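You operate a simulated robot arm through the tools that you are given. There is no shell and no other tool.

You run a simulated robot arm. Do the job below in one go: nothing can be reset, and whatever is moved stays where it is left.

JOB
Polish the pewter box under the magnifier and clamp the lens over it again.
Fine: slacken the lock knob first, swing the arm aside and back, tighten last; felt block and small polish tin; block back. Set down upright: felt block. Where these are worked on the way, their far stop is far enough and under half their travel is too little: lock knob. What is to be rubbed or washed off counts as gone when no trace of it is left.
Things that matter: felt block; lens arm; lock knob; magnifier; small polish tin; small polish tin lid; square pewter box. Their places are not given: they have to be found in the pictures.

Only the result counts: the job must be done as asked and must still hold three seconds after the hand-in. Knocking over, shifting, dropping, spilling or breaking anything else fails it.

ROBOT AND FRAMES
A 6-joint arm with a two-finger gripper, fixed in place. Base frame: the origin is on the floor under the middle of its stand, x ahead of it, y to its left, z up; the work surface is at about z = 0.75. Readings come in m, rad, newtons and seconds.
With the tool pointing down near the work surface it reaches from about 0.32 to 0.68 m from the base axis. Its first joint turns from -1.152 to 1.152 rad. Payload 2.45 kg.
The tool frame sits at the grasp point between the pads (the TCP): z along the fingers, y along the line on which they close. The tips reach 0.03 m beyond it. The gripper opens to 0.106 m; its body begins 0.079 m behind the TCP.
Orientation is told as [roll, pitch, yaw] about the base's x, y, z axes, in that order, counted from this pose: with the fingers straight down and closing along the base's y, the tool's x points along the base's -x, its y along +y and its z along -z.

CONTROLS
- The arm moves only by the tool play_rows. Its argument "series" is text: rows parted by semicolons, each of 7 numbers parted by spaces: the turn, a rotation vector about the base's x, y, z in rad, then the shift along the base's x, y, z in cm, then the gripper command, from -1 (shut) to 1 (fully open), values between in proportion. In form: ax ay az tx ty tz claw; .... A call has 1 to 20 rows; each row is the pose to reach, as a shift and turn from the pose commanded when the call began. Rows are played at 5 a second. More than 0.05 m and 0.15 rad between two rows, or a gripper value outside its range, and nothing of the call is played. A pose out of reach is approached as far as the arm can. The call stops where the force on the tool passes 50 N (or 10 N more than at its start, if that is more) or the arm is blocked; 0.2 s more then pass. Each finger travels about 0.153 m/s and halts on what it meets, pressing with about 38 N; the grip force reading is that of the motor and also rises with nothing between the fingers. The clock runs only during rows and for 0.2 s after the last one: add rows that repeat a pose to give the fingers time. It gives the time, the measured TCP pose, the force on the tool (base axes), the opening and the grip force at its end, in the units of the frame above (readings bear some noise), with the torque about the TCP (base axes, N m) and any sound that the robot's microphone picked up.
- Cameras (640 x 400 px; columns grow to the right, rows downward): "scene" is fixed at [0.0679, 0.4288, 1.3964]; the picture's right is [-0.62, -0.79, 0.00], its down [-0.50, 0.39, -0.77] and it looks along [0.61, -0.48, -0.64] (base axes); focal length 307 px, centre (320, 200). "wrist" rides on the gripper at [0.076, -0.002, -0.106] in the tool frame; the picture's right is [0.02, 1.00, 0.00], its down [-0.78, 0.02, -0.62] and it looks along [-0.62, 0.01, 0.78] (tool axes); focal length 247 px, centre (320, 200).
- get_image(camera): a new picture of that camera. No time passes.
- probe_pixels(camera, pixels): for up to 12 pixels [column, row] of the newest picture of that camera ("zoom" is the newest enlarged one), the place [x, y, z] in the base frame of the surface seen there, good to about 0.002 m. No time passes.
- close_up(camera, box): a new picture of the part [left, top, right, bottom] of that camera's present view, enlarged. No time passes.
- finish_job(): hands the job in; it is judged then, once.

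Unless the task says otherwise, let go and move clear before handing in.

The tools are called after "Call:" by a JSON object that holds its "name" and its "arguments". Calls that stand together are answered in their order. play_rows: Moves the arm, as the interface text tells. Its arguments: {"type":"object","properties":{"series":{"type":"string"}},"required":["series"]} The other tools are called the same way: get_image (camera) takes a picture; probe_pixels (camera, pixels) gives the place of the surface under pixels of a picture; close_up (camera, box) takes an enlarged picture of a part of a camera's view; finish_job () hands the job in.

At the start:

```text
clock: 0.0
ee_pos: [0.3327, 0.1798, 1.1855]
ee_rot: [0.0, -0.002, 0.0]
ft_force: [-0.1, -0.4, -0.8]
torque: [-0.02, 0.01, 0.0]
opening: 0.1059
gripper_force: 0.1
```

scene: 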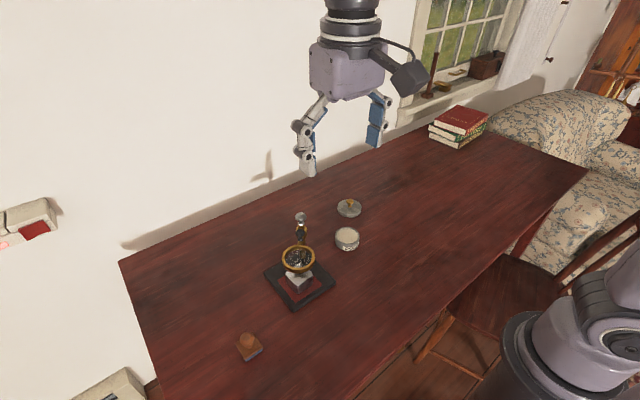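
wrist: 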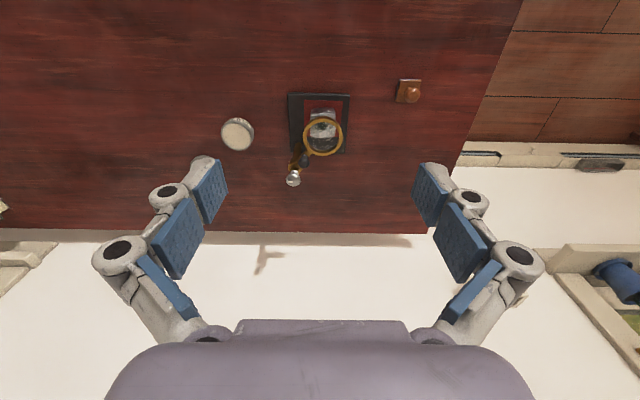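

The starting pictures show the magnifier near scene pixel (298,262), the felt block near (248,346), the tin near (347,238) and its lid near (349,207). I'll take close-ups of each before moving.

Call:
{"name": "close_up", "arguments": {"camera": "scene", "box": [220, 180, 400, 370]}}

Call:
{"name": "close_up", "arguments": {"camera": "wrist", "box": [200, 60, 440, 210]}}

```text
2.11 times, centred on (310, 275) of scene
```

zoom: 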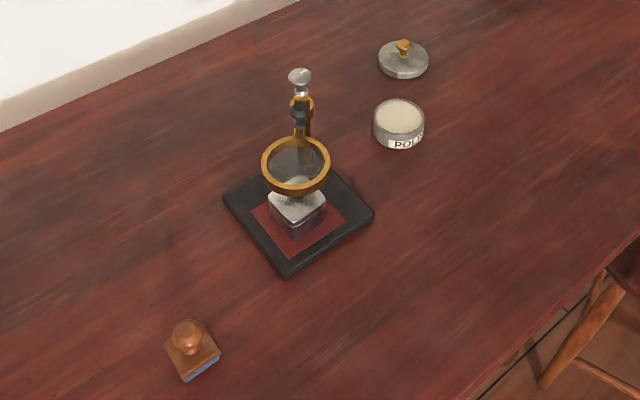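

```text
2.67 times, centred on (320, 135) of wrist
```

zoom: 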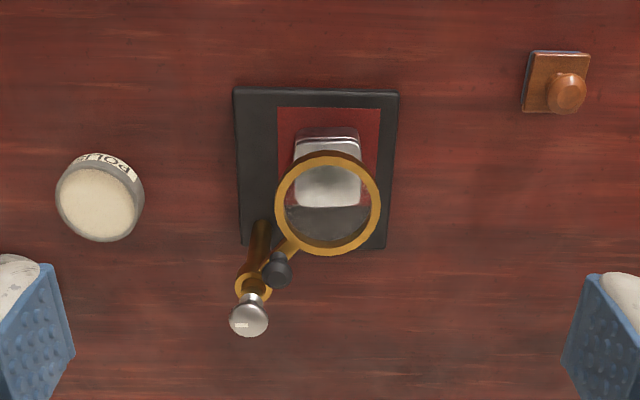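

The close-ups show the knob at the top of the post, a brass lens ring over the box, and the felt block with a wooden handle. I'll probe these in the enlarged wrist view for positions.

Call:
{"name": "probe_pixels", "arguments": {"camera": "zoom", "pixels": [[248, 312], [248, 330], [254, 285], [278, 272], [290, 250], [328, 157], [328, 250], [281, 205], [376, 205], [328, 185], [325, 145], [328, 132]]}}

Call:
{"name": "probe_pixels", "arguments": {"camera": "zoom", "pixels": [[565, 90], [535, 75], [535, 105], [583, 58], [100, 200], [62, 200], [138, 200], [100, 168], [100, 235], [237, 92], [397, 95], [384, 247]]}}

Call:
{"name": "close_up", "arguments": {"camera": "scene", "box": [255, 200, 345, 310]}}

```text
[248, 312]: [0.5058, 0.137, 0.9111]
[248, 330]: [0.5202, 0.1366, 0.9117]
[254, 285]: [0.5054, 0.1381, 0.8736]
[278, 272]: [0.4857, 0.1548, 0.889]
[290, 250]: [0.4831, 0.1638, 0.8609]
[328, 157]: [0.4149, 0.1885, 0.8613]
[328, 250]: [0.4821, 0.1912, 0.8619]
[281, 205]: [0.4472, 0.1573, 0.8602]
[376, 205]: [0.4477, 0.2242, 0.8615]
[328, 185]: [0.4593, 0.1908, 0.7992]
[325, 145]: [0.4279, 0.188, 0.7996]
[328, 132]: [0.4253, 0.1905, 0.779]
```

```text
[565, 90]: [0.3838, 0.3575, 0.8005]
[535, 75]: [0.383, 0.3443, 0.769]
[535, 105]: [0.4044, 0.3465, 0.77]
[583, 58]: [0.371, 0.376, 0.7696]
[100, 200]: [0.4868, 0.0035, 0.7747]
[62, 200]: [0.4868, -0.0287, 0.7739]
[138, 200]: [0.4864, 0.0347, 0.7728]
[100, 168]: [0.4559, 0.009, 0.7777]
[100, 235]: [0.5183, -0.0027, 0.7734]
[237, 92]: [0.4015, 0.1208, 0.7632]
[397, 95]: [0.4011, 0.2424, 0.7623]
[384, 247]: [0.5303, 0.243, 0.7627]
```

```text
3.64 times, centred on (300, 255) of scene
```

zoom: 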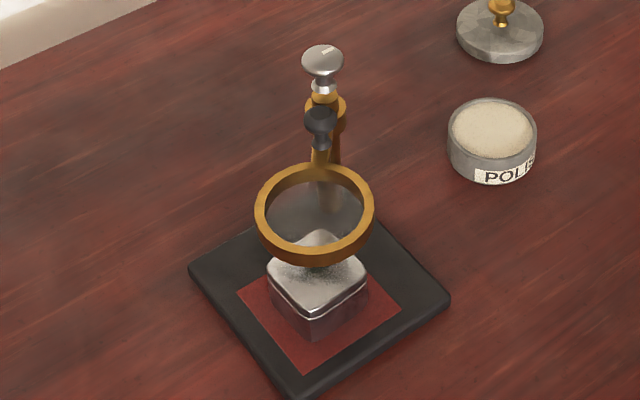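

The scene close-up shows the knob (322,60), a black peg on the lens arm (320,125), and a dull-grey film on the box top (315,285). I'll probe these plus the lid and block handle.

Call:
{"name": "probe_pixels", "arguments": {"camera": "zoom", "pixels": [[322, 52], [305, 60], [342, 60], [322, 70], [322, 88], [325, 108], [320, 118], [320, 140], [335, 150], [315, 290], [270, 265], [365, 272]]}}

Call:
{"name": "close_up", "arguments": {"camera": "scene", "box": [228, 325, 270, 367]}}

Call:
{"name": "close_up", "arguments": {"camera": "wrist", "box": [280, 85, 360, 195]}}

```text
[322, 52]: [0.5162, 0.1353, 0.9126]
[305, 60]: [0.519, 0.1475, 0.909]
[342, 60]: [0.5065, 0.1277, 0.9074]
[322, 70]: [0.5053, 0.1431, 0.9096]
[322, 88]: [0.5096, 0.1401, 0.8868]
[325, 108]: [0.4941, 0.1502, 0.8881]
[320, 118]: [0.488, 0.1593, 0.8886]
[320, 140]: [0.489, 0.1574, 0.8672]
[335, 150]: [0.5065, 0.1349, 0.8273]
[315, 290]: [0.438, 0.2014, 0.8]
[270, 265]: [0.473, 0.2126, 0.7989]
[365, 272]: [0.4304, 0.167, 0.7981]
```

```text
9.52 times, centred on (249, 346) of scene
```

zoom: 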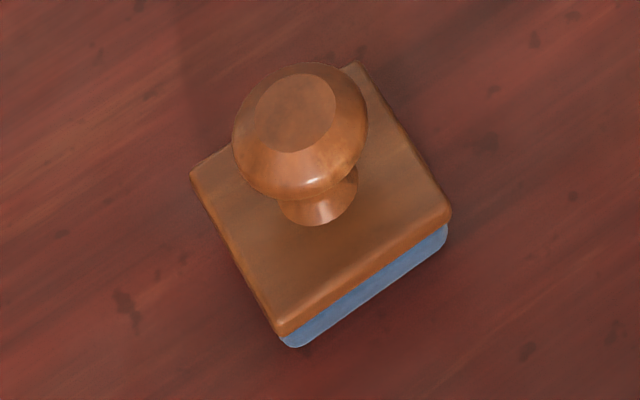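

```text
3.64 times, centred on (320, 140) of wrist
```

zoom: 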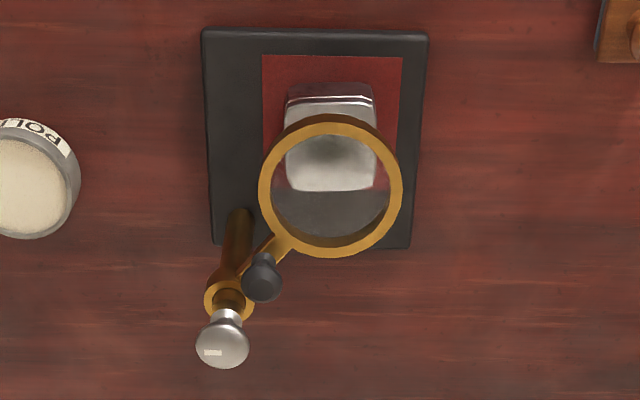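

The knob is around (0.513,0.137) with its top at z≈0.911, and the peg is around (0.487,0.157). I'll zoom in on the block, the tin and the knob and probe each for precise dimensions.

Call:
{"name": "close_up", "arguments": {"camera": "scene", "box": [228, 325, 270, 367]}}

Call:
{"name": "probe_pixels", "arguments": {"camera": "zoom", "pixels": [[295, 110], [240, 130], [360, 130], [320, 195], [320, 215], [195, 175], [280, 325], [445, 215], [355, 70], [290, 342], [445, 235], [300, 240]]}}

Call:
{"name": "close_up", "arguments": {"camera": "scene", "box": [285, 205, 325, 245]}}

```text
9.52 times, centred on (249, 346) of scene
```

zoom: 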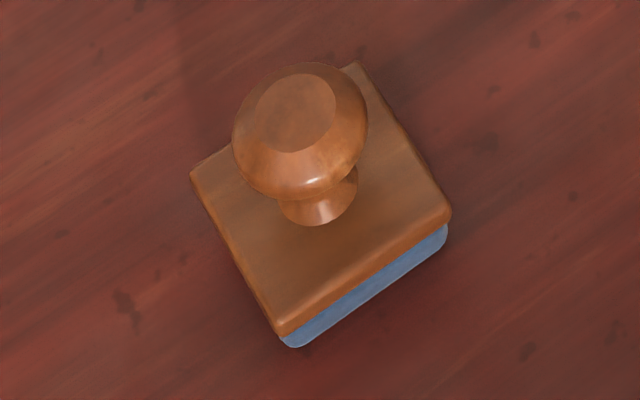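

```text
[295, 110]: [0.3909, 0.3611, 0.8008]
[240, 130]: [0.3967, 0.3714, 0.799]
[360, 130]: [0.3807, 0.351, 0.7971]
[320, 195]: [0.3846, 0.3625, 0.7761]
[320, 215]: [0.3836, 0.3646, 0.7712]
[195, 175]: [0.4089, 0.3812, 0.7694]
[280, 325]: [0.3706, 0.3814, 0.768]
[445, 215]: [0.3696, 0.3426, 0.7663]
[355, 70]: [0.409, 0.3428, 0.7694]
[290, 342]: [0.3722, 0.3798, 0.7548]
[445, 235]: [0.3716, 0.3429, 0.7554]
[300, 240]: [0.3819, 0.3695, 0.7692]
```

```text
10.00 times, centred on (305, 225) of scene
```

zoom: 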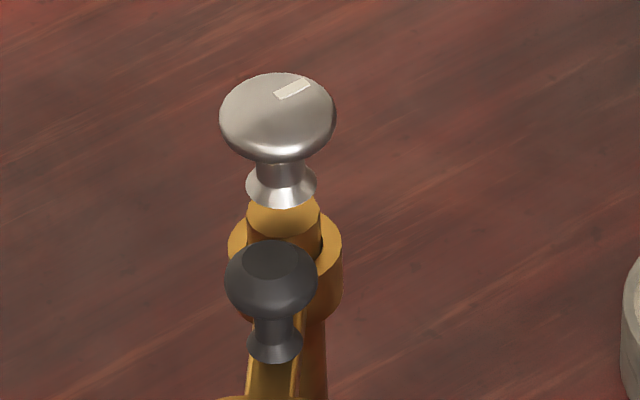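

The block is square-on, centred near (0.389,0.362), with its knob top at z≈0.801. I'll probe the lock knob and peg profile in this close-up.

Call:
{"name": "probe_pixels", "arguments": {"camera": "zoom", "pixels": [[278, 115], [222, 115], [334, 115], [278, 76], [278, 155], [280, 172], [280, 195], [285, 222], [270, 260], [270, 300], [272, 325], [230, 285]]}}

Call:
{"name": "probe_pixels", "arguments": {"camera": "scene", "pixels": [[347, 233], [347, 206], [349, 201], [338, 208], [360, 208], [299, 258], [300, 282], [470, 120]]}}

```text
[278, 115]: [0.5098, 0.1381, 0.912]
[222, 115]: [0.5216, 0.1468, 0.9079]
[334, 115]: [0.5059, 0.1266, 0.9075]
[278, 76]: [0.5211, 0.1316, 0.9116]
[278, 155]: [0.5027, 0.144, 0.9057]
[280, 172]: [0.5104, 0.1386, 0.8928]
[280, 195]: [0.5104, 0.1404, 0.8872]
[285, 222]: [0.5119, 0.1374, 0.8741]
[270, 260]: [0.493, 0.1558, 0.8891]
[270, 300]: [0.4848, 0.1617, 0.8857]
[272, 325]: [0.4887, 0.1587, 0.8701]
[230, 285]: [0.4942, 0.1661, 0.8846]
```

```text
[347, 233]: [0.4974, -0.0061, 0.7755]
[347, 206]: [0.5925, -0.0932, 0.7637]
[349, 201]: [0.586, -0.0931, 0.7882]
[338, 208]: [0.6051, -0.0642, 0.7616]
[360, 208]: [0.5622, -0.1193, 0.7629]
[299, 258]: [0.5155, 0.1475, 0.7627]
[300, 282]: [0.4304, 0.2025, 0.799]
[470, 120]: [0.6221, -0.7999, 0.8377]
```

The knob axis is near (0.5137,0.1367), radius 0.0128, top at 0.912, and the peg top is at 0.890. I'll move above the knob with the gripper yawed to −0.9 and look at it up close.

Call:
{"name": "play_rows", "arguments": {"series": "0 0 -0.13 2.6 -0.6 -2.3 1; 0 0 -0.26 5.2 -1.2 -4.6 1; 0 0 -0.39 7.8 -1.8 -6.9 1; 0 0 -0.52 10.4 -2.4 -9.2 1; 0 0 -0.65 13.0 -3.0 -11.5 1; 0 0 -0.78 15.6 -3.7 -13.8 1; 0 0 -0.9 18.1 -4.3 -16.0 1; 0 0 -0.9 18.1 -4.3 -16.0 1; 0 0 -0.9 18.1 -4.3 -16.0 1"}}

Call:
{"name": "get_image", "arguments": {"camera": "wrist"}}

Call:
{"name": "get_image", "arguments": {"camera": "scene"}}

```text
clock: 2.0
ee_pos: [0.5136, 0.1389, 1.0237]
ee_rot: [0.003, -0.001, -0.902]
ft_force: [0.7, 0.6, -0.3]
torque: [-0.03, 0.01, -0.03]
opening: 0.1058
gripper_force: 0.0
```

```text
taken
```

wrist: 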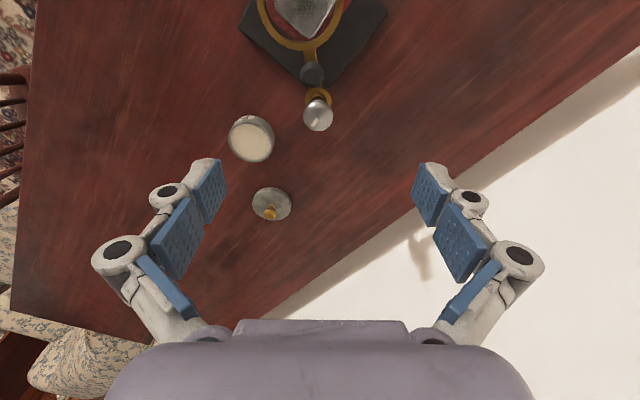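

```text
taken
```

scene: 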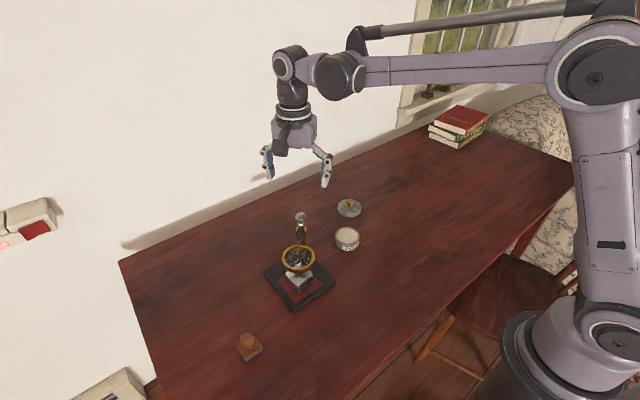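

The arm reached (0.514,0.139,1.024), and the knob shows at wrist pixel (318,115) with its mark. I'll zoom in on the knob and take a re-reading with a still row.

Call:
{"name": "close_up", "arguments": {"camera": "wrist", "box": [270, 40, 370, 140]}}

Call:
{"name": "probe_pixels", "arguments": {"camera": "zoom", "pixels": [[320, 300], [275, 300], [360, 300], [318, 240], [318, 350], [300, 180], [265, 170], [330, 170], [297, 150], [297, 208], [310, 310], [310, 270]]}}

Call:
{"name": "play_rows", "arguments": {"series": "0 0 0 0 0 0 1"}}

```text
4.00 times, centred on (320, 90) of wrist
```

zoom: 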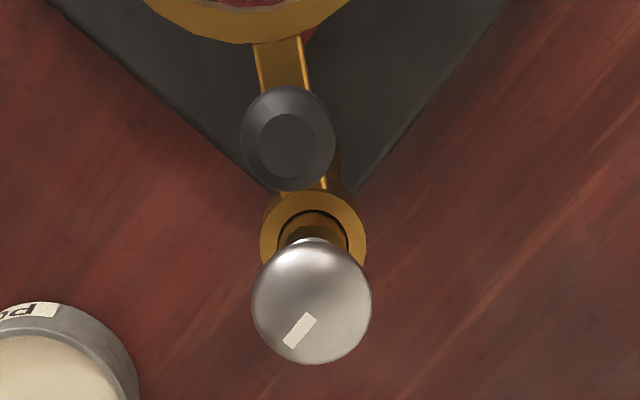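

```text
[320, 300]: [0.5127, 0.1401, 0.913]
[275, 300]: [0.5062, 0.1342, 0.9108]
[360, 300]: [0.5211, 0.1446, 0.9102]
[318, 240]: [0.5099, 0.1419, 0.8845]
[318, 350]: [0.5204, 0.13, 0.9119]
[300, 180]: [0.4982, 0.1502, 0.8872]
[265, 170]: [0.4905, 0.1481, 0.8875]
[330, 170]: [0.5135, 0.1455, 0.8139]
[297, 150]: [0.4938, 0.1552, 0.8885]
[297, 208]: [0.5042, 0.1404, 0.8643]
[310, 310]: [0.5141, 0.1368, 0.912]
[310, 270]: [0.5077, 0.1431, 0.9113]
```

```text
clock: 2.4
ee_pos: [0.5135, 0.139, 1.0237]
ee_rot: [0.001, -0.002, -0.9]
ft_force: [-0.2, -1.1, -0.2]
torque: [-0.03, 0.0, -0.03]
opening: 0.1057
gripper_force: 0.0
```

The readings hold steady at (0.5135,0.139,1.0237), and the knob centre is near (0.5137,0.137) with its mark pointing about −71°. I'll descend until the fingertips overlap only the knob (TCP z≈0.927) and look before gripping.

Call:
{"name": "play_rows", "arguments": {"series": "0 0 0 0 -0.1 -3.2 1; 0 0 0 0 -0.2 -6.4 0.6; 0 0 0 0 -0.2 -8.5 0.2; 0 0 0 0 -0.2 -9.7 0; 0 0 0 0 -0.2 -9.7 0"}}

Call:
{"name": "get_image", "arguments": {"camera": "wrist"}}

Call:
{"name": "close_up", "arguments": {"camera": "scene", "box": [240, 150, 360, 270]}}

```text
clock: 3.6
ee_pos: [0.513, 0.1369, 0.9283]
ee_rot: [0.002, -0.001, -0.901]
ft_force: [0.6, 0.0, 0.3]
torque: [-0.03, -0.01, 0.0]
opening: 0.0531
gripper_force: 0.0
```

```text
taken
```

wrist: 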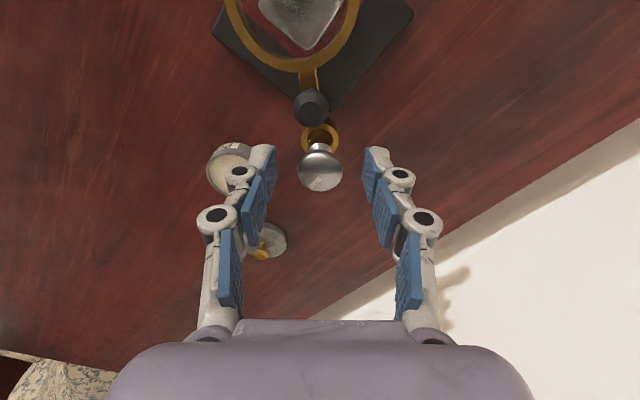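

```text
3.33 times, centred on (300, 210) of scene
```

zoom: 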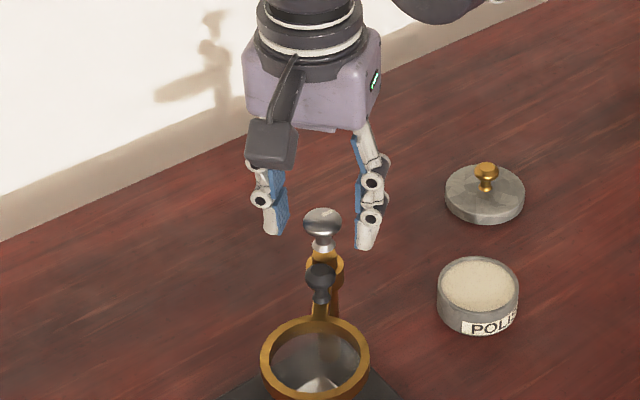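

The fingers bracket the knob cleanly. I'll lower by 1.5 mm and close on the knob.

Call:
{"name": "play_rows", "arguments": {"series": "0 0 0 0.05 0 -0.15 0; 0 0 0 0.05 0 -0.15 -0.5; 0 0 0 0.05 0 -0.15 -1; 0 0 0 0.05 0 -0.15 -1; 0 0 0 0.05 0 -0.15 -1"}}

```text
clock: 4.8
ee_pos: [0.5132, 0.1362, 0.926]
ee_rot: [0.001, -0.002, -0.901]
ft_force: [-3.4, -2.0, -0.2]
torque: [0.01, 0.09, 0.07]
opening: 0.0262
gripper_force: 38.1
```

The grip holds at opening 0.0262. I'll turn counterclockwise a little to test the direction and watch the torque.

Call:
{"name": "play_rows", "arguments": {"series": "0 0 0.06 0 0 0 -1; 0 0 0.12 0 0 0 -1; 0 0 0.18 0 0 0 -1; 0 0 0.24 0 0 0 -1; 0 0 0.3 0 0 0 -1"}}

Call:
{"name": "close_up", "arguments": {"camera": "wrist", "box": [260, 110, 380, 230]}}

```text
clock: 6.0
ee_pos: [0.5137, 0.1368, 0.9268]
ee_rot: [0.003, 0.001, -0.6]
ft_force: [-4.3, 4.6, 0.1]
torque: [-0.06, 0.02, -0.01]
opening: 0.0264
gripper_force: 38.1
```

```text
3.33 times, centred on (320, 170) of wrist
```

zoom: 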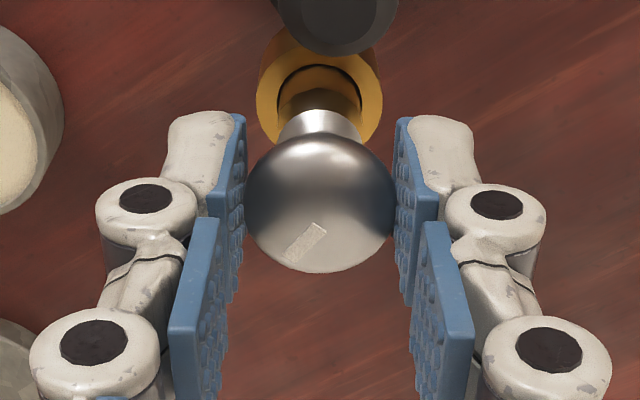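

The mark moved with the fingers, so the knob turns freely counterclockwise with near-zero torque. I'll keep turning counterclockwise.

Call:
{"name": "play_rows", "arguments": {"series": "0 0 0.1 0 0 0 -1; 0 0 0.2 0 0 0 -1; 0 0 0.3 0 0 0 -1; 0 0 0.4 0 0 0 -1; 0 0 0.5 0 0 0 -1; 0 0 0.6 0 0 0 -1; 0 0 0.7 0 0 0 -1; 0 0 0.8 0 0 0 -1; 0 0 0.9 0 0 0 -1; 0 0 1.0 0 0 0 -1"}}

Call:
{"name": "close_up", "arguments": {"camera": "wrist", "box": [260, 110, 380, 230]}}

```text
clock: 8.2
ee_pos: [0.5157, 0.1357, 0.9267]
ee_rot: [0.0, -0.002, 0.403]
ft_force: [5.1, -4.1, 0.2]
torque: [-0.21, -0.15, 0.0]
opening: 0.0263
gripper_force: 38.3
```

```text
3.33 times, centred on (320, 170) of wrist
```

zoom: 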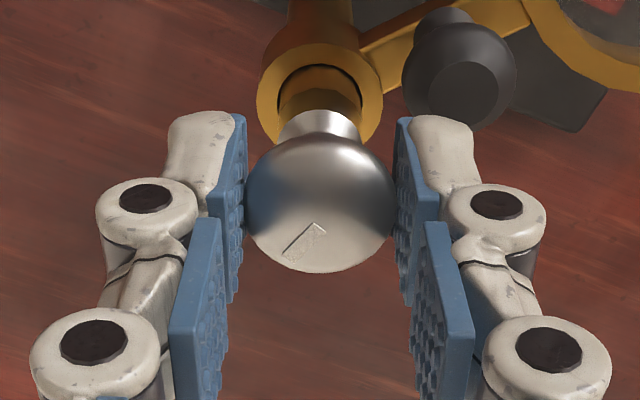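

The knob followed through 1.3 rad with no torque build-up yet. I'll continue counterclockwise.

Call:
{"name": "play_rows", "arguments": {"series": "0 0 0.1 -0.05 0.05 0 -1; 0 0 0.2 -0.1 0.05 0 -1; 0 0 0.3 -0.1 0.05 0 -1; 0 0 0.4 -0.1 0.05 0 -1; 0 0 0.5 -0.1 0.05 0 -1; 0 0 0.6 -0.1 0.05 0 -1; 0 0 0.7 -0.1 0.05 0 -1; 0 0 0.8 -0.1 0.05 0 -1; 0 0 0.9 -0.1 0.05 0 -1; 0 0 1.0 -0.1 0.05 0 -1"}}

Call:
{"name": "close_up", "arguments": {"camera": "wrist", "box": [260, 110, 380, 230]}}

```text
clock: 10.4
ee_pos: [0.5127, 0.1366, 0.9254]
ee_rot: [0.002, 0.0, 1.401]
ft_force: [2.2, 1.3, -0.3]
torque: [0.1, -0.03, -0.67]
opening: 0.0263
gripper_force: 37.4
```

```text
3.33 times, centred on (320, 170) of wrist
```

zoom: 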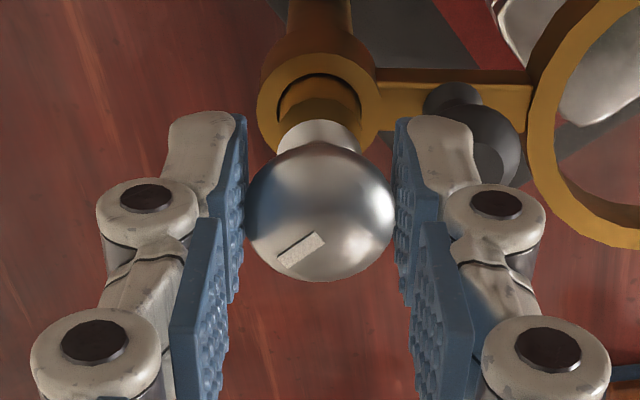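

The torque reached −0.67 N·m and the mark slipped slightly in the fingers, so the knob is at its counterclockwise stop after about 2.1 rad. I'll release and rise, then look.

Call:
{"name": "play_rows", "arguments": {"series": "0 0 0 0 0 0 -0.4; 0 0 0 0 0 0 0; 0 0 0 0 0 0 0; 0 0 0 0 0 2 0; 0 0 0 0 0 5 0; 0 0 -0.1 0 0 8 0; 0 0 -0.1 0 0 8 0"}}

Call:
{"name": "get_image", "arguments": {"camera": "wrist"}}

Call:
{"name": "close_up", "arguments": {"camera": "scene", "box": [240, 180, 360, 300]}}

```text
clock: 12.0
ee_pos: [0.5115, 0.1346, 1.0063]
ee_rot: [0.001, -0.002, 1.299]
ft_force: [0.2, 0.3, 0.0]
torque: [0.0, 0.0, 0.01]
opening: 0.053
gripper_force: 0.1
```

```text
taken
```

wrist: 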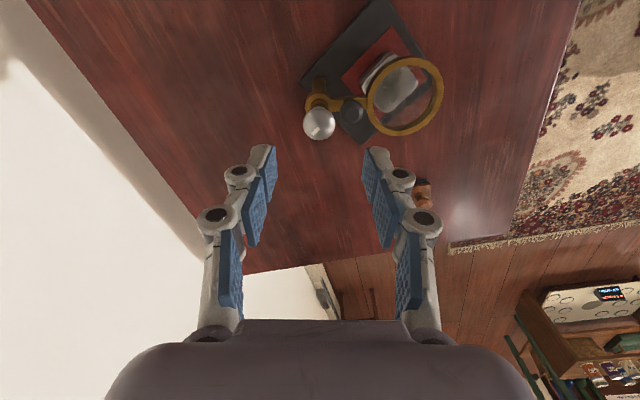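

```text
3.33 times, centred on (300, 240) of scene
```

zoom: 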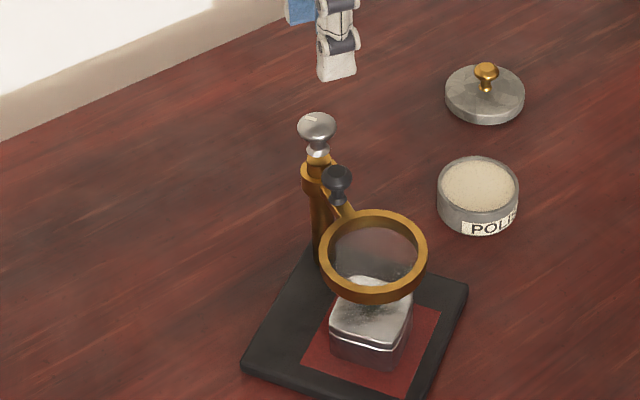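

The stand itself has turned on the table: the plate is skewed in the scene close-up compared with the start. I'll measure the plate corners, post, ring and box before deciding anything.

Call:
{"name": "close_up", "arguments": {"camera": "scene", "box": [250, 210, 360, 320]}}

Call:
{"name": "get_image", "arguments": {"camera": "scene"}}

Call:
{"name": "close_up", "arguments": {"camera": "wrist", "box": [290, 0, 450, 150]}}

```text
3.64 times, centred on (305, 265) of scene
```

zoom: 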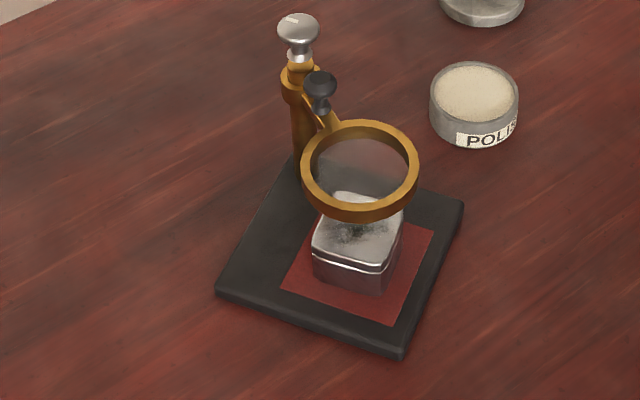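

```text
taken
```

scene: 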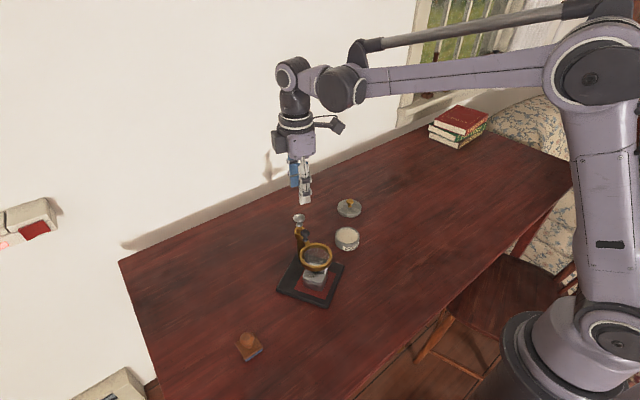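

```text
2.67 times, centred on (370, 75) of wrist
```

zoom: 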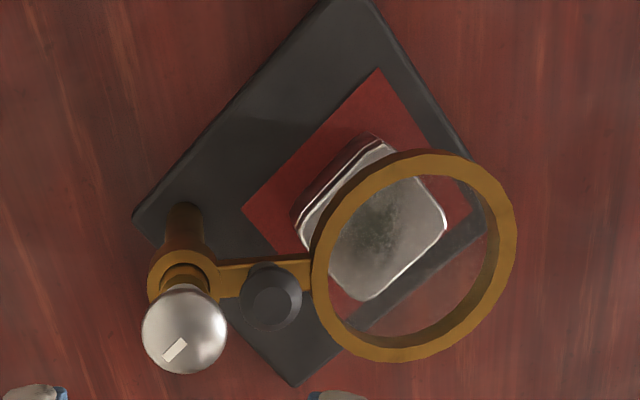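

The plate is loose on the table and was dragged about 30° after the knob hit its stop. I'll probe the present plate corners, post, ring and box in the wrist zoom to get the exact pose.

Call:
{"name": "probe_pixels", "arguments": {"camera": "zoom", "pixels": [[137, 217], [293, 380], [475, 155], [345, 5], [380, 72], [245, 208], [185, 320], [175, 348], [270, 285], [296, 218], [370, 298], [445, 225]]}}

Call:
{"name": "probe_pixels", "arguments": {"camera": "zoom", "pixels": [[320, 255], [505, 255], [415, 158], [415, 350], [145, 330], [227, 330], [185, 288], [185, 370], [380, 235], [370, 140], [382, 12], [487, 240]]}}

Call:
{"name": "probe_pixels", "arguments": {"camera": "scene", "pixels": [[277, 290], [328, 306], [345, 266], [299, 219], [316, 247], [248, 341]]}}

```text
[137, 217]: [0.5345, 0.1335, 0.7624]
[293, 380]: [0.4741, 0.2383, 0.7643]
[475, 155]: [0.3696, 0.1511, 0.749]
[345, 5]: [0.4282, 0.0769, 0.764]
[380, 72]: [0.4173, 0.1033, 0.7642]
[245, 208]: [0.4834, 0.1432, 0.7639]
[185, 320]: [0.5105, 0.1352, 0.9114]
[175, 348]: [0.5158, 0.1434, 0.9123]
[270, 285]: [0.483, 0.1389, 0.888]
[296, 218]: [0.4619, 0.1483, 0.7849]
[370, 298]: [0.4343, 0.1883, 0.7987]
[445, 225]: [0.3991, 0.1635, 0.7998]
```

```text
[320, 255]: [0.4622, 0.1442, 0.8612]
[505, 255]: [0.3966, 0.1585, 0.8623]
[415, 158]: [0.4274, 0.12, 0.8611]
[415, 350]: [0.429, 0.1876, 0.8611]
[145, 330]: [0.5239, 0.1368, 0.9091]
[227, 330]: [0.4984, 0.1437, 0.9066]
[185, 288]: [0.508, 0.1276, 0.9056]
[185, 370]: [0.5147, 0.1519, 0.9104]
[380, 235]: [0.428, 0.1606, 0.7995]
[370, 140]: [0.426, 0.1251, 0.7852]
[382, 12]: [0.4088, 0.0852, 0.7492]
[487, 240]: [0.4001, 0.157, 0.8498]
```

```text
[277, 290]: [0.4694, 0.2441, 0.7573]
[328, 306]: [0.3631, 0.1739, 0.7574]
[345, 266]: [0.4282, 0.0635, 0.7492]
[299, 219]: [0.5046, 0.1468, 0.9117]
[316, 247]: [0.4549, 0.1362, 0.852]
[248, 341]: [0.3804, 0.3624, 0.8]
```

The stand has turned +30° about the post (now near (0.511,0.140)) and the arm has turned with it. The knob itself travelled about 90° to its slack stop. I'll restore the stand's heading later, and for now move over the peg to swing the arm aside.

Call:
{"name": "play_rows", "arguments": {"series": "0 0 -0.13 -0.3 0.1 0 0; 0 0 -0.26 -0.6 0.2 0 0; 0 0 -0.39 -0.9 0.3 0 0; 0 0 -0.52 -1.2 0.4 0 0; 0 0 -0.65 -1.5 0.5 0 0; 0 0 -0.78 -1.8 0.6 0 0; 0 0 -0.91 -2.1 0.7 0 0; 0 0 -1.04 -2.4 0.8 0 0; 0 0 -1.17 -2.7 0.9 0 0; 0 0 -1.3 -3.0 1.0 0 0; 0 0 -1.4 -3.2 1.06 0 0; 0 0 -1.46 -3.2 1.06 -1 0; 0 0 -1.46 -3.2 1.06 -1 0"}}

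Call:
{"name": "close_up", "arguments": {"camera": "wrist", "box": [240, 30, 400, 190]}}

Call:
{"name": "probe_pixels", "arguments": {"camera": "zoom", "pixels": [[320, 200], [320, 240], [300, 260], [340, 220], [280, 220], [320, 180], [360, 240], [260, 240], [320, 280], [320, 300], [280, 300], [360, 300]]}}

```text
clock: 14.8
ee_pos: [0.48, 0.1471, 0.9966]
ee_rot: [0.001, 0.0, -0.16]
ft_force: [0.6, 0.4, -0.7]
torque: [0.02, -0.05, 0.04]
opening: 0.0531
gripper_force: 0.1
```

```text
2.50 times, centred on (320, 110) of wrist
```

zoom: 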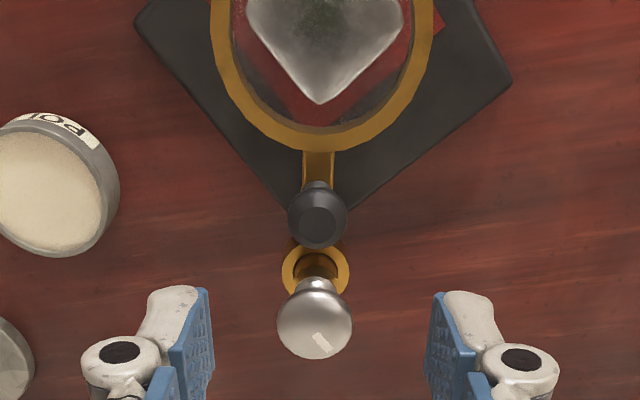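

```text
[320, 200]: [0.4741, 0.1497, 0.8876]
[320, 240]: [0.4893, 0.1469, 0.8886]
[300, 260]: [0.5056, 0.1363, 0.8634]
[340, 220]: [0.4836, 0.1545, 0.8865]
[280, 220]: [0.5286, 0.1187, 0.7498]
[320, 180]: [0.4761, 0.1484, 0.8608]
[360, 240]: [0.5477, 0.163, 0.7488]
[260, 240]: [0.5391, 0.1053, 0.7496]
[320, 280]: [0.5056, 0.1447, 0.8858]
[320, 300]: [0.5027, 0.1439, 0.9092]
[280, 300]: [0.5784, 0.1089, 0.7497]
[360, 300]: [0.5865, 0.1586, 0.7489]
```

The peg is centred at about (0.4806,0.1475), directly below the TCP. I'll descend to TCP z≈0.903 with the fingers straddling it tangentially.

Call:
{"name": "play_rows", "arguments": {"series": "0 0 0 0.05 0.03 -3.5 0; 0 0 0 0.05 0.03 -6.5 0; 0 0 0 0.05 0.03 -8.6 -0.1; 0 0 0 0.05 0.03 -9.3 -0.2; 0 0 0 0.05 0.03 -9.3 -0.2"}}

Call:
{"name": "close_up", "arguments": {"camera": "wrist", "box": [240, 60, 400, 220]}}

Call:
{"name": "close_up", "arguments": {"camera": "scene", "box": [250, 180, 370, 300]}}

```text
clock: 16.0
ee_pos: [0.4792, 0.146, 0.9023]
ee_rot: [0.003, -0.003, -0.162]
ft_force: [0.4, -0.7, -0.6]
torque: [-0.01, 0.05, 0.01]
opening: 0.0423
gripper_force: 0.1
```

```text
2.50 times, centred on (320, 140) of wrist
```

zoom: 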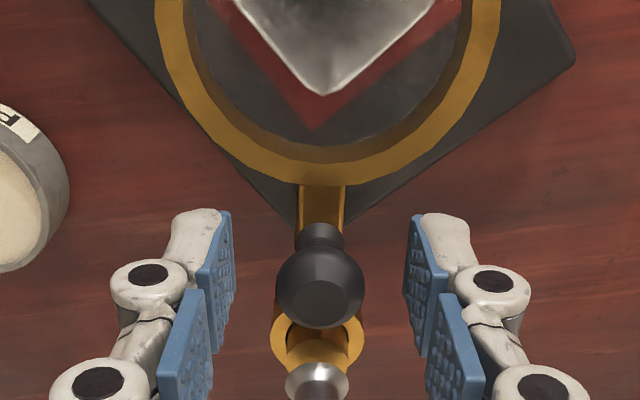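

```text
3.33 times, centred on (310, 240) of scene
```

zoom: 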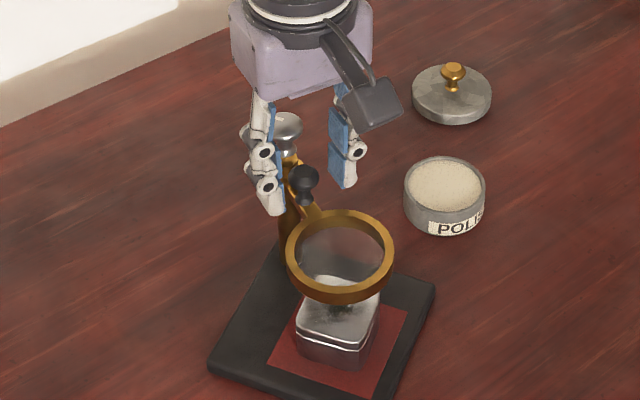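

The peg sits centred between the pads. I'll cage it loosely (opening about 0.024) and sweep clockwise along the arc by about 30° as a test.

Call:
{"name": "play_rows", "arguments": {"series": "0 0 0 0 0 0 -0.55; 0 0 0 0 0 0 -0.55; 0 0 -0.1326 0.13 0.40 0 -0.55; 0 0 -0.2652 0.31 0.78 0 -0.55; 0 0 -0.3978 0.54 1.13 0 -0.55; 0 0 -0.5304 0.81 1.45 0 -0.55; 0 0 -0.5304 0.81 1.45 0 -0.55"}}

Call:
{"name": "get_image", "arguments": {"camera": "scene"}}

Call:
{"name": "close_up", "arguments": {"camera": "scene", "box": [250, 180, 370, 300]}}

```text
clock: 17.6
ee_pos: [0.488, 0.1626, 0.9045]
ee_rot: [0.002, -0.001, -0.694]
ft_force: [-3.5, -4.8, 0.5]
torque: [-0.18, 0.05, 0.0]
opening: 0.0273
gripper_force: 3.3
```

```text
taken
```

scene: 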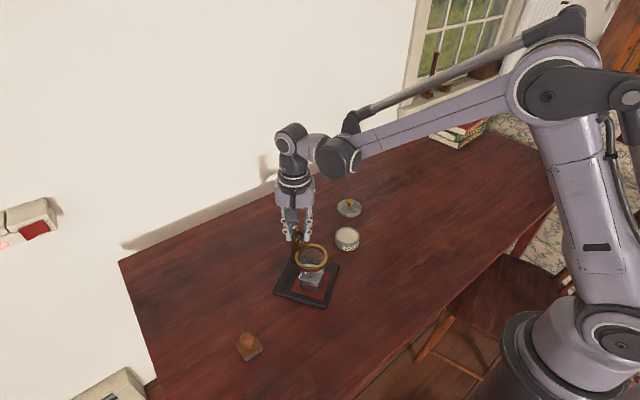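

```text
3.33 times, centred on (310, 240) of scene
```

zoom: 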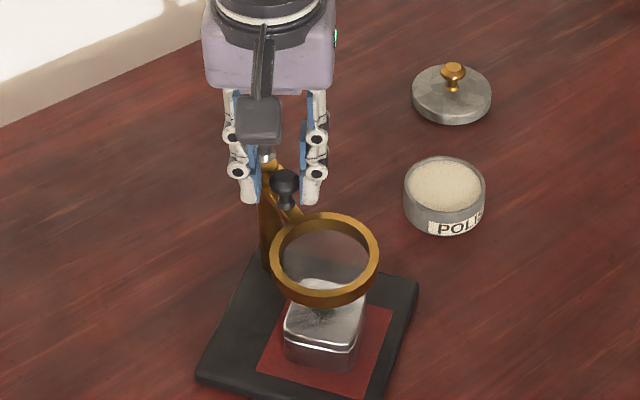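

The force read about 6 N, and in the scene close-up the whole stand seems to have shifted rather than the arm pivoting. I'll probe the plate corners, ring and peg to see what moved.

Call:
{"name": "probe_pixels", "arguments": {"camera": "zoom", "pixels": [[197, 378], [417, 282], [262, 257], [274, 258], [378, 258], [325, 216], [325, 300], [284, 178], [392, 310], [310, 308], [286, 326], [358, 345]]}}

Call:
{"name": "close_up", "arguments": {"camera": "wrist", "box": [180, 0, 460, 200]}}

```text
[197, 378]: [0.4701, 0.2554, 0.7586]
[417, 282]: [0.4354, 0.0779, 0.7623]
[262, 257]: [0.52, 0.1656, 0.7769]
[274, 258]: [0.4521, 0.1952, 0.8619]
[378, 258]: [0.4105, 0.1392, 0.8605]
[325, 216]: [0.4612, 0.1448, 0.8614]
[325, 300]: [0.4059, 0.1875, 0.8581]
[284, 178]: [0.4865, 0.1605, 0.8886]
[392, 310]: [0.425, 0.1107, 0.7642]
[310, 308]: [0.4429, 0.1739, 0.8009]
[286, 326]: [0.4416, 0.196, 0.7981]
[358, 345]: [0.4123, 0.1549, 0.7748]
```

```text
2.00 times, centred on (320, 100) of wrist
```

zoom: 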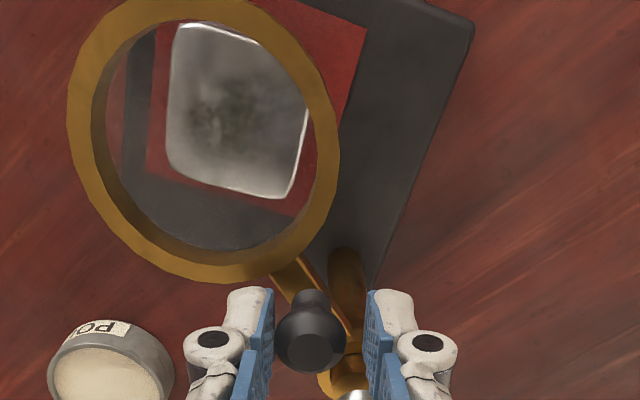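

The ring centre is now near (0.4325,0.1667) and the stand has slid about 16 mm in +y, while the arm angle relative to the plate hasn't changed. I'll hold still for a second to see whether the force decays (damping) or stays (locked or friction).

Call:
{"name": "play_rows", "arguments": {"series": "0 0 0 0 0 0 -0.55; 0 0 0 0 0 0 -0.55; 0 0 0 0 0 0 -0.55; 0 0 0 0 0 0 -0.55; 0 0 0 0 0 0 -0.55"}}

Call:
{"name": "close_up", "arguments": {"camera": "scene", "box": [250, 180, 370, 300]}}

```text
clock: 18.8
ee_pos: [0.4881, 0.1615, 0.9039]
ee_rot: [0.003, -0.001, -0.691]
ft_force: [-4.6, -2.1, -1.8]
torque: [-0.01, 0.14, -0.03]
opening: 0.0271
gripper_force: 2.6
```

```text
3.33 times, centred on (310, 240) of scene
```

zoom: 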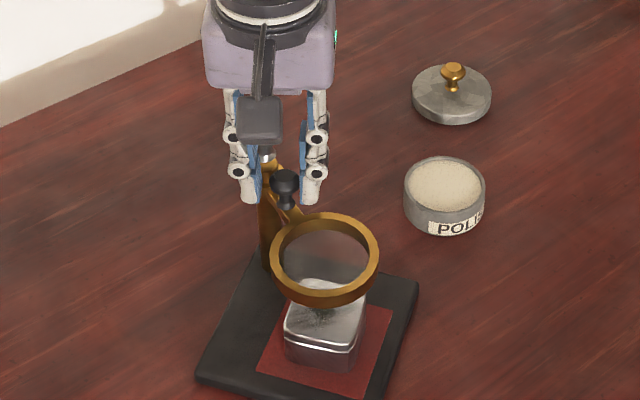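

The force stays around 5 N, so the arm joint is either still clamped or has firm friction that a push at the peg's short radius can't overcome before the stand slides. I'll release and rise, then get a better view of the stand to judge the geometry.

Call:
{"name": "play_rows", "arguments": {"series": "0 0 0 0 0 0 -0.3; 0 0 0 0 0 0 0; 0 0 0 0 0 3 0; 0 0 0 0 0 7 0; 0 0 0.05 -3 -1 11 0; 0 0 0.1 -6 -2 15 0; 0 0 0.15 -9 -3 19 0; 0 0 0.15 -12 -4 22 0; 0 0 0.15 -12 -4 22 0"}}

Call:
{"name": "get_image", "arguments": {"camera": "wrist"}}

Call:
{"name": "close_up", "arguments": {"camera": "scene", "box": [250, 200, 360, 310]}}

```text
refused: row 5 steps farther than a row can; nothing moved
```

```text
taken
```

wrist: 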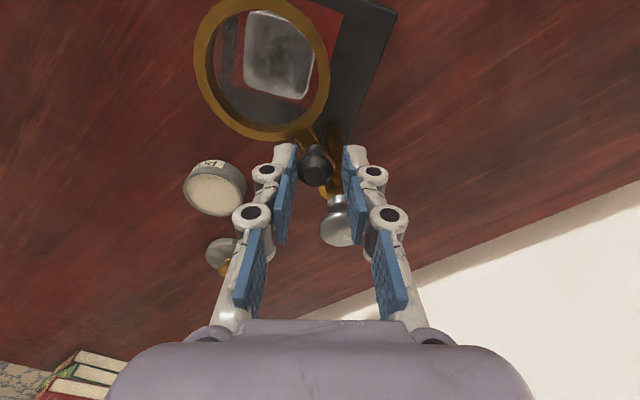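

```text
3.64 times, centred on (305, 255) of scene
```

zoom: 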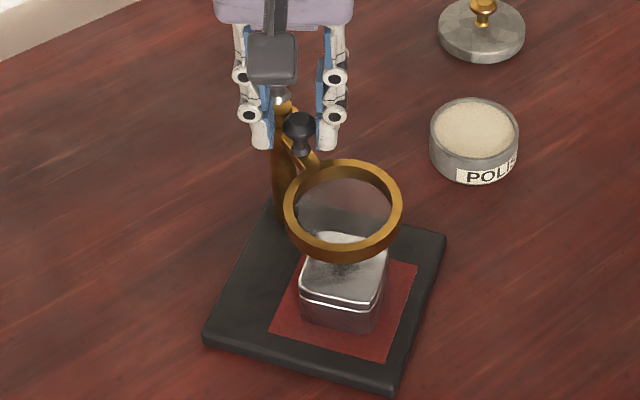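

The move was refused because row 5 was too long, and the wrist view shows the knob (335,225) sitting close to the right finger. I'll release and rise with shorter steps, backing off for a clear view.

Call:
{"name": "play_rows", "arguments": {"series": "0 0 0 0 0 0 -0.3; 0 0 0 0 0 0 0; 0 0 0 0 0 3 0; 0 0 0 0 0 7 0; 0 0 0.05 -2 -1 10.5 0; 0 0 0.1 -4.5 -2 14 0; 0 0 0.15 -7 -3 17 0; 0 0 0.15 -9.5 -3.5 20 0; 0 0 0.15 -12 -4 22 0; 0 0 0.15 -12 -4 22 0"}}

Call:
{"name": "get_image", "arguments": {"camera": "wrist"}}

Call:
{"name": "close_up", "arguments": {"camera": "scene", "box": [250, 200, 360, 310]}}

```text
clock: 21.0
ee_pos: [0.368, 0.1217, 1.1234]
ee_rot: [0.002, -0.002, -0.541]
ft_force: [0.1, -0.2, -0.5]
torque: [-0.01, 0.01, 0.0]
opening: 0.053
gripper_force: 0.1
```

```text
taken
```

wrist: 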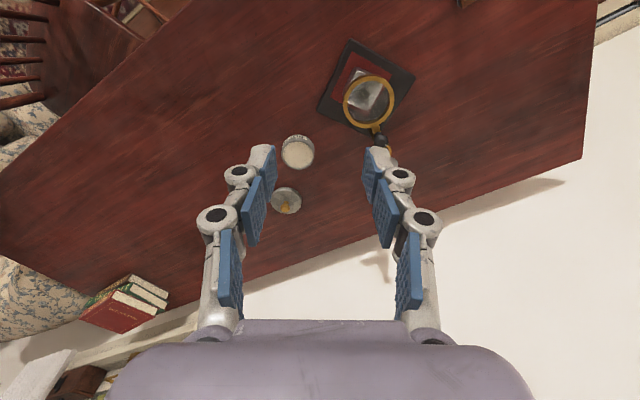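

```text
3.64 times, centred on (305, 255) of scene
```

zoom: 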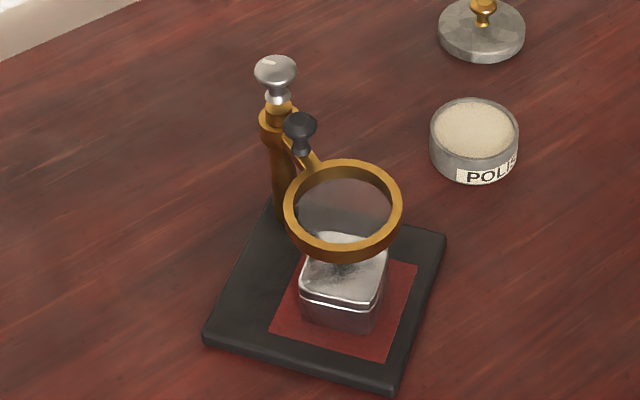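

The view is clear now. I'll probe the plate corners, ring edges and knob to get the exact stand pose.

Call:
{"name": "probe_pixels", "arguments": {"camera": "zoom", "pixels": [[257, 70], [296, 70], [276, 60], [276, 82], [300, 118], [287, 207], [400, 207], [343, 162], [343, 250], [206, 335], [444, 235], [393, 390]]}}

Call:
{"name": "close_up", "arguments": {"camera": "wrist", "box": [310, 30, 430, 150]}}

Call:
{"name": "probe_pixels", "arguments": {"camera": "zoom", "pixels": [[178, 38], [550, 155], [378, 392], [50, 265], [180, 250], [442, 250], [310, 165], [310, 330], [375, 370], [300, 220], [260, 150], [395, 270]]}}

```text
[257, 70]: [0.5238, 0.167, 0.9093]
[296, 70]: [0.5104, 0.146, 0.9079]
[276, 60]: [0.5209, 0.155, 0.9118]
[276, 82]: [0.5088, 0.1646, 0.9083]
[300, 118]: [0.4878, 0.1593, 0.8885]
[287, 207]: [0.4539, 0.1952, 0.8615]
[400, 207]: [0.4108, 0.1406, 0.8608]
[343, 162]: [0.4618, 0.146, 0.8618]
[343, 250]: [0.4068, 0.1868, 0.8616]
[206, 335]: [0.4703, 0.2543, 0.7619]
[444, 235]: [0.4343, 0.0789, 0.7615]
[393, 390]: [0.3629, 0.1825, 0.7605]
```

```text
3.33 times, centred on (370, 90) of wrist
```

zoom: 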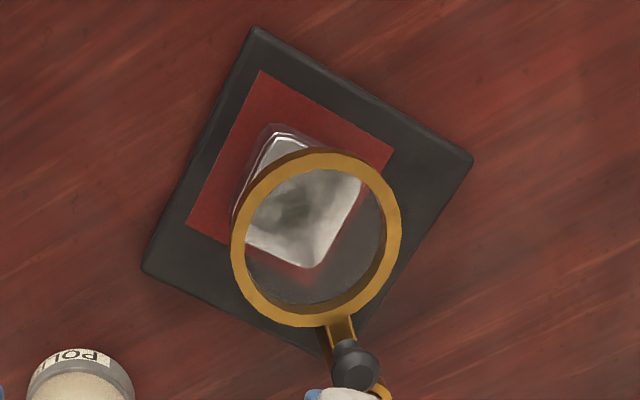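

```text
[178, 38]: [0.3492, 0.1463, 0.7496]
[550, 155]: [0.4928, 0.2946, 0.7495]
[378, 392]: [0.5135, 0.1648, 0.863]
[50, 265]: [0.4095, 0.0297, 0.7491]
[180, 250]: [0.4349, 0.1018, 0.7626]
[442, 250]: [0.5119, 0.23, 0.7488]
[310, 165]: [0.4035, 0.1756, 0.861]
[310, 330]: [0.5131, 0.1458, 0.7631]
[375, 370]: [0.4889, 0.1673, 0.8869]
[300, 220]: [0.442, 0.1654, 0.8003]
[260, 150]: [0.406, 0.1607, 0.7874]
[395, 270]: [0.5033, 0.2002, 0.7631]
```

The plate is turned +34° and the arm sits at 138.7° relative to it, essentially its starting 140°, so the arm hasn't pivoted. I'll try a gentle push on the lens ring, which has nearly 3× the leverage, using closed fingers on the ring's −y side.

Call:
{"name": "play_rows", "arguments": {"series": "0 0 -0.137 0.9 -0.4 -1.9 -0.5; 0 0 -0.274 1.8 -0.8 -3.8 -1; 0 0 -0.411 2.7 -1.2 -5.7 -1; 0 0 -0.548 3.6 -1.6 -7.6 -1; 0 0 -0.685 4.5 -2.0 -9.5 -1; 0 0 -0.822 5.4 -2.4 -11.4 -1; 0 0 -0.96 6.1 -2.7 -13.3 -1; 0 0 -0.96 6.1 -2.7 -17 -1; 0 0 -0.96 6.1 -2.7 -21 -1; 0 0 -0.96 6.1 -2.7 -24.8 -1; 0 0 -0.96 6.1 -2.7 -24.8 -1"}}

Call:
{"name": "get_image", "arguments": {"camera": "wrist"}}

Call:
{"name": "close_up", "arguments": {"camera": "scene", "box": [250, 180, 380, 310]}}

```text
clock: 23.4
ee_pos: [0.4301, 0.0935, 0.8744]
ee_rot: [0.002, -0.001, -1.501]
ft_force: [0.4, -0.6, -0.9]
torque: [0.01, -0.01, 0.04]
opening: 0.0001
gripper_force: 28.6
```

```text
taken
```

wrist: 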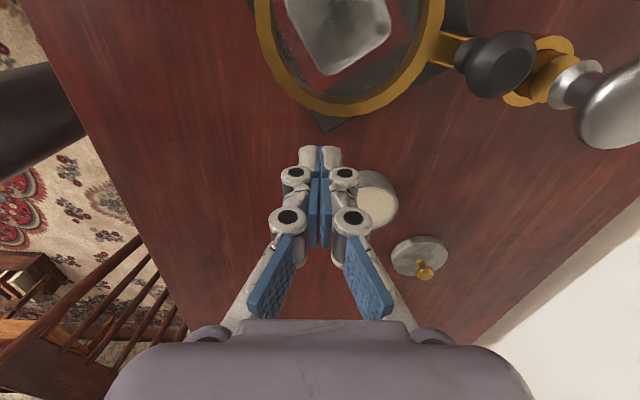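

```text
3.08 times, centred on (315, 245) of scene
```

zoom: 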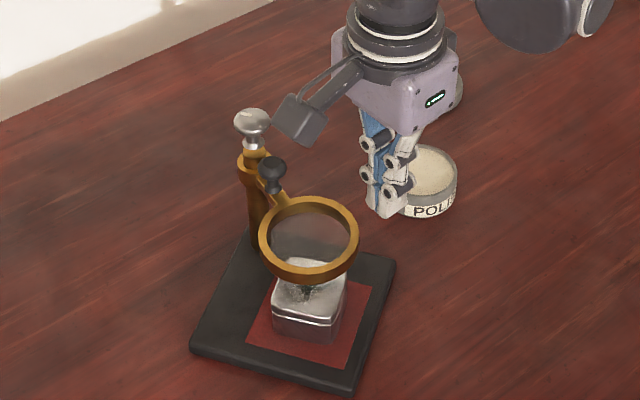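

The closed fingers are beside the ring at y=0.0935, and the ring edge is at y≈0.133. I'll advance slowly in +y and watch the force.

Call:
{"name": "play_rows", "arguments": {"series": "0 0 0 0 0.8 0 -1; 0 0 0 0 1.6 0 -1; 0 0 0 0 2.2 0 -1; 0 0 0 0 2.6 0 -1; 0 0 0 0 2.9 0 -1; 0 0 0 0 3.2 0 -1; 0 0 0 0 3.5 0 -1"}}

Call:
{"name": "close_up", "arguments": {"camera": "scene", "box": [250, 180, 380, 310]}}

```text
clock: 25.0
ee_pos: [0.4298, 0.1288, 0.8756]
ee_rot: [0.002, -0.001, -1.502]
ft_force: [-1.2, -7.1, 2.1]
torque: [-0.14, 0.03, 0.01]
opening: 0.006
gripper_force: 28.8
```

```text
3.08 times, centred on (315, 245) of scene
```

zoom: 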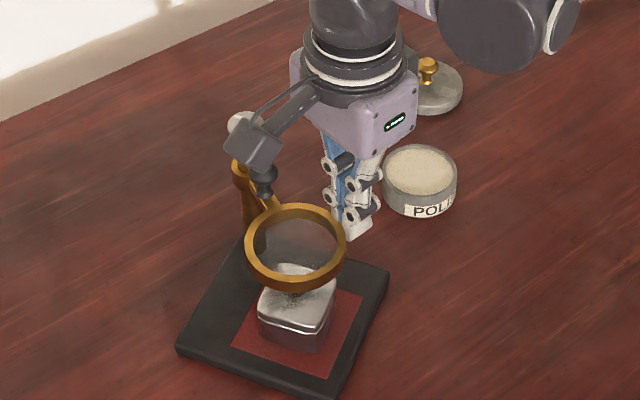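

The stand slid again under 7 N at the ring and the arm didn't pivot clockwise. The arm may sit against a clockwise stop over the box, so I'll test a gentle counterclockwise push from the ring's +y side.

Call:
{"name": "play_rows", "arguments": {"series": "0 0 0 0 -1.5 0 -1; 0 0 0 0 -3 0 -1; 0 0 0 0 -3 4.5 -1; 0 0 0 0 -3 9 -1; 0 0 0 0 -3 12 -1; 0 0 0 0 1 12 -1; 0 0 0 0 5 12 -1; 0 0 0 0 9 12 -1; 0 0 0 0 12.2 12 -1; 0 0 0 0 12.2 8 -1; 0 0 0 0 12.2 4 -1; 0 0 0 0 12.2 0 -1; 0 0 0 0 12.2 0 -1"}}

Call:
{"name": "close_up", "arguments": {"camera": "scene", "box": [240, 180, 370, 310]}}

Call:
{"name": "get_image", "arguments": {"camera": "wrist"}}

```text
clock: 27.8
ee_pos: [0.4307, 0.2521, 0.8744]
ee_rot: [0.002, -0.003, -1.501]
ft_force: [-0.7, 0.9, 0.3]
torque: [0.05, 0.01, 0.02]
opening: 0.0001
gripper_force: 28.4
```

```text
3.08 times, centred on (305, 245) of scene
```

zoom: 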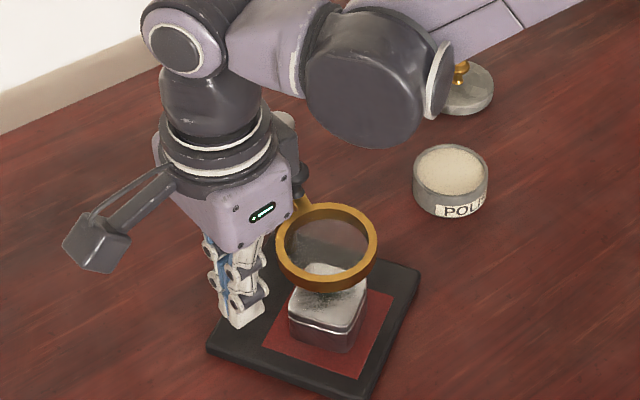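

```text
taken
```

wrist: 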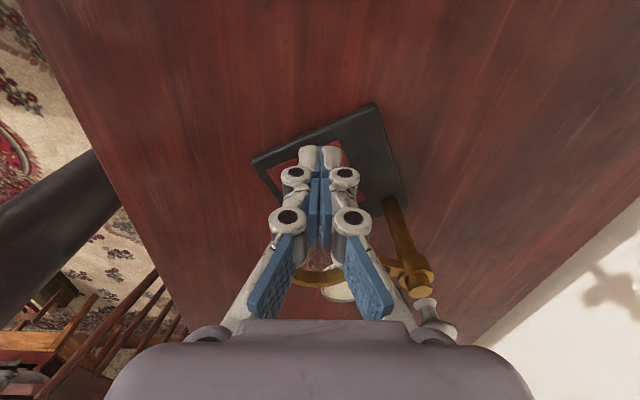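

The fingers are now on the ring's +y side at y=0.252. I'll push slowly toward −y and watch the force and whether the arm pivots.

Call:
{"name": "play_rows", "arguments": {"series": "0 0 0 0 -0.8 0 -1; 0 0 0 0 -1.6 0 -1; 0 0 0 0 -2.2 0 -1; 0 0 0 0 -2.6 0 -1; 0 0 0 0 -2.9 0 -1; 0 0 0 0 -3.2 0 -1; 0 0 0 0 -3.5 0 -1; 0 0 0 0 -3.8 0 -1"}}

Call:
{"name": "close_up", "arguments": {"camera": "scene", "box": [240, 180, 370, 310]}}

```text
clock: 29.6
ee_pos: [0.4304, 0.2124, 0.8743]
ee_rot: [0.001, -0.004, -1.501]
ft_force: [-0.6, 0.4, -1.4]
torque: [0.02, -0.01, 0.02]
opening: 0.0
gripper_force: 28.8
```

```text
3.08 times, centred on (305, 245) of scene
```

zoom: 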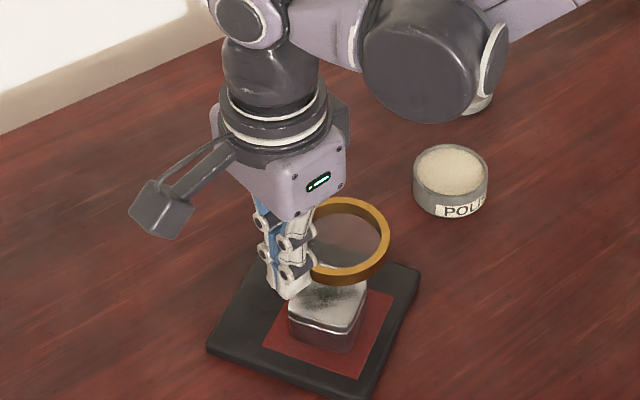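

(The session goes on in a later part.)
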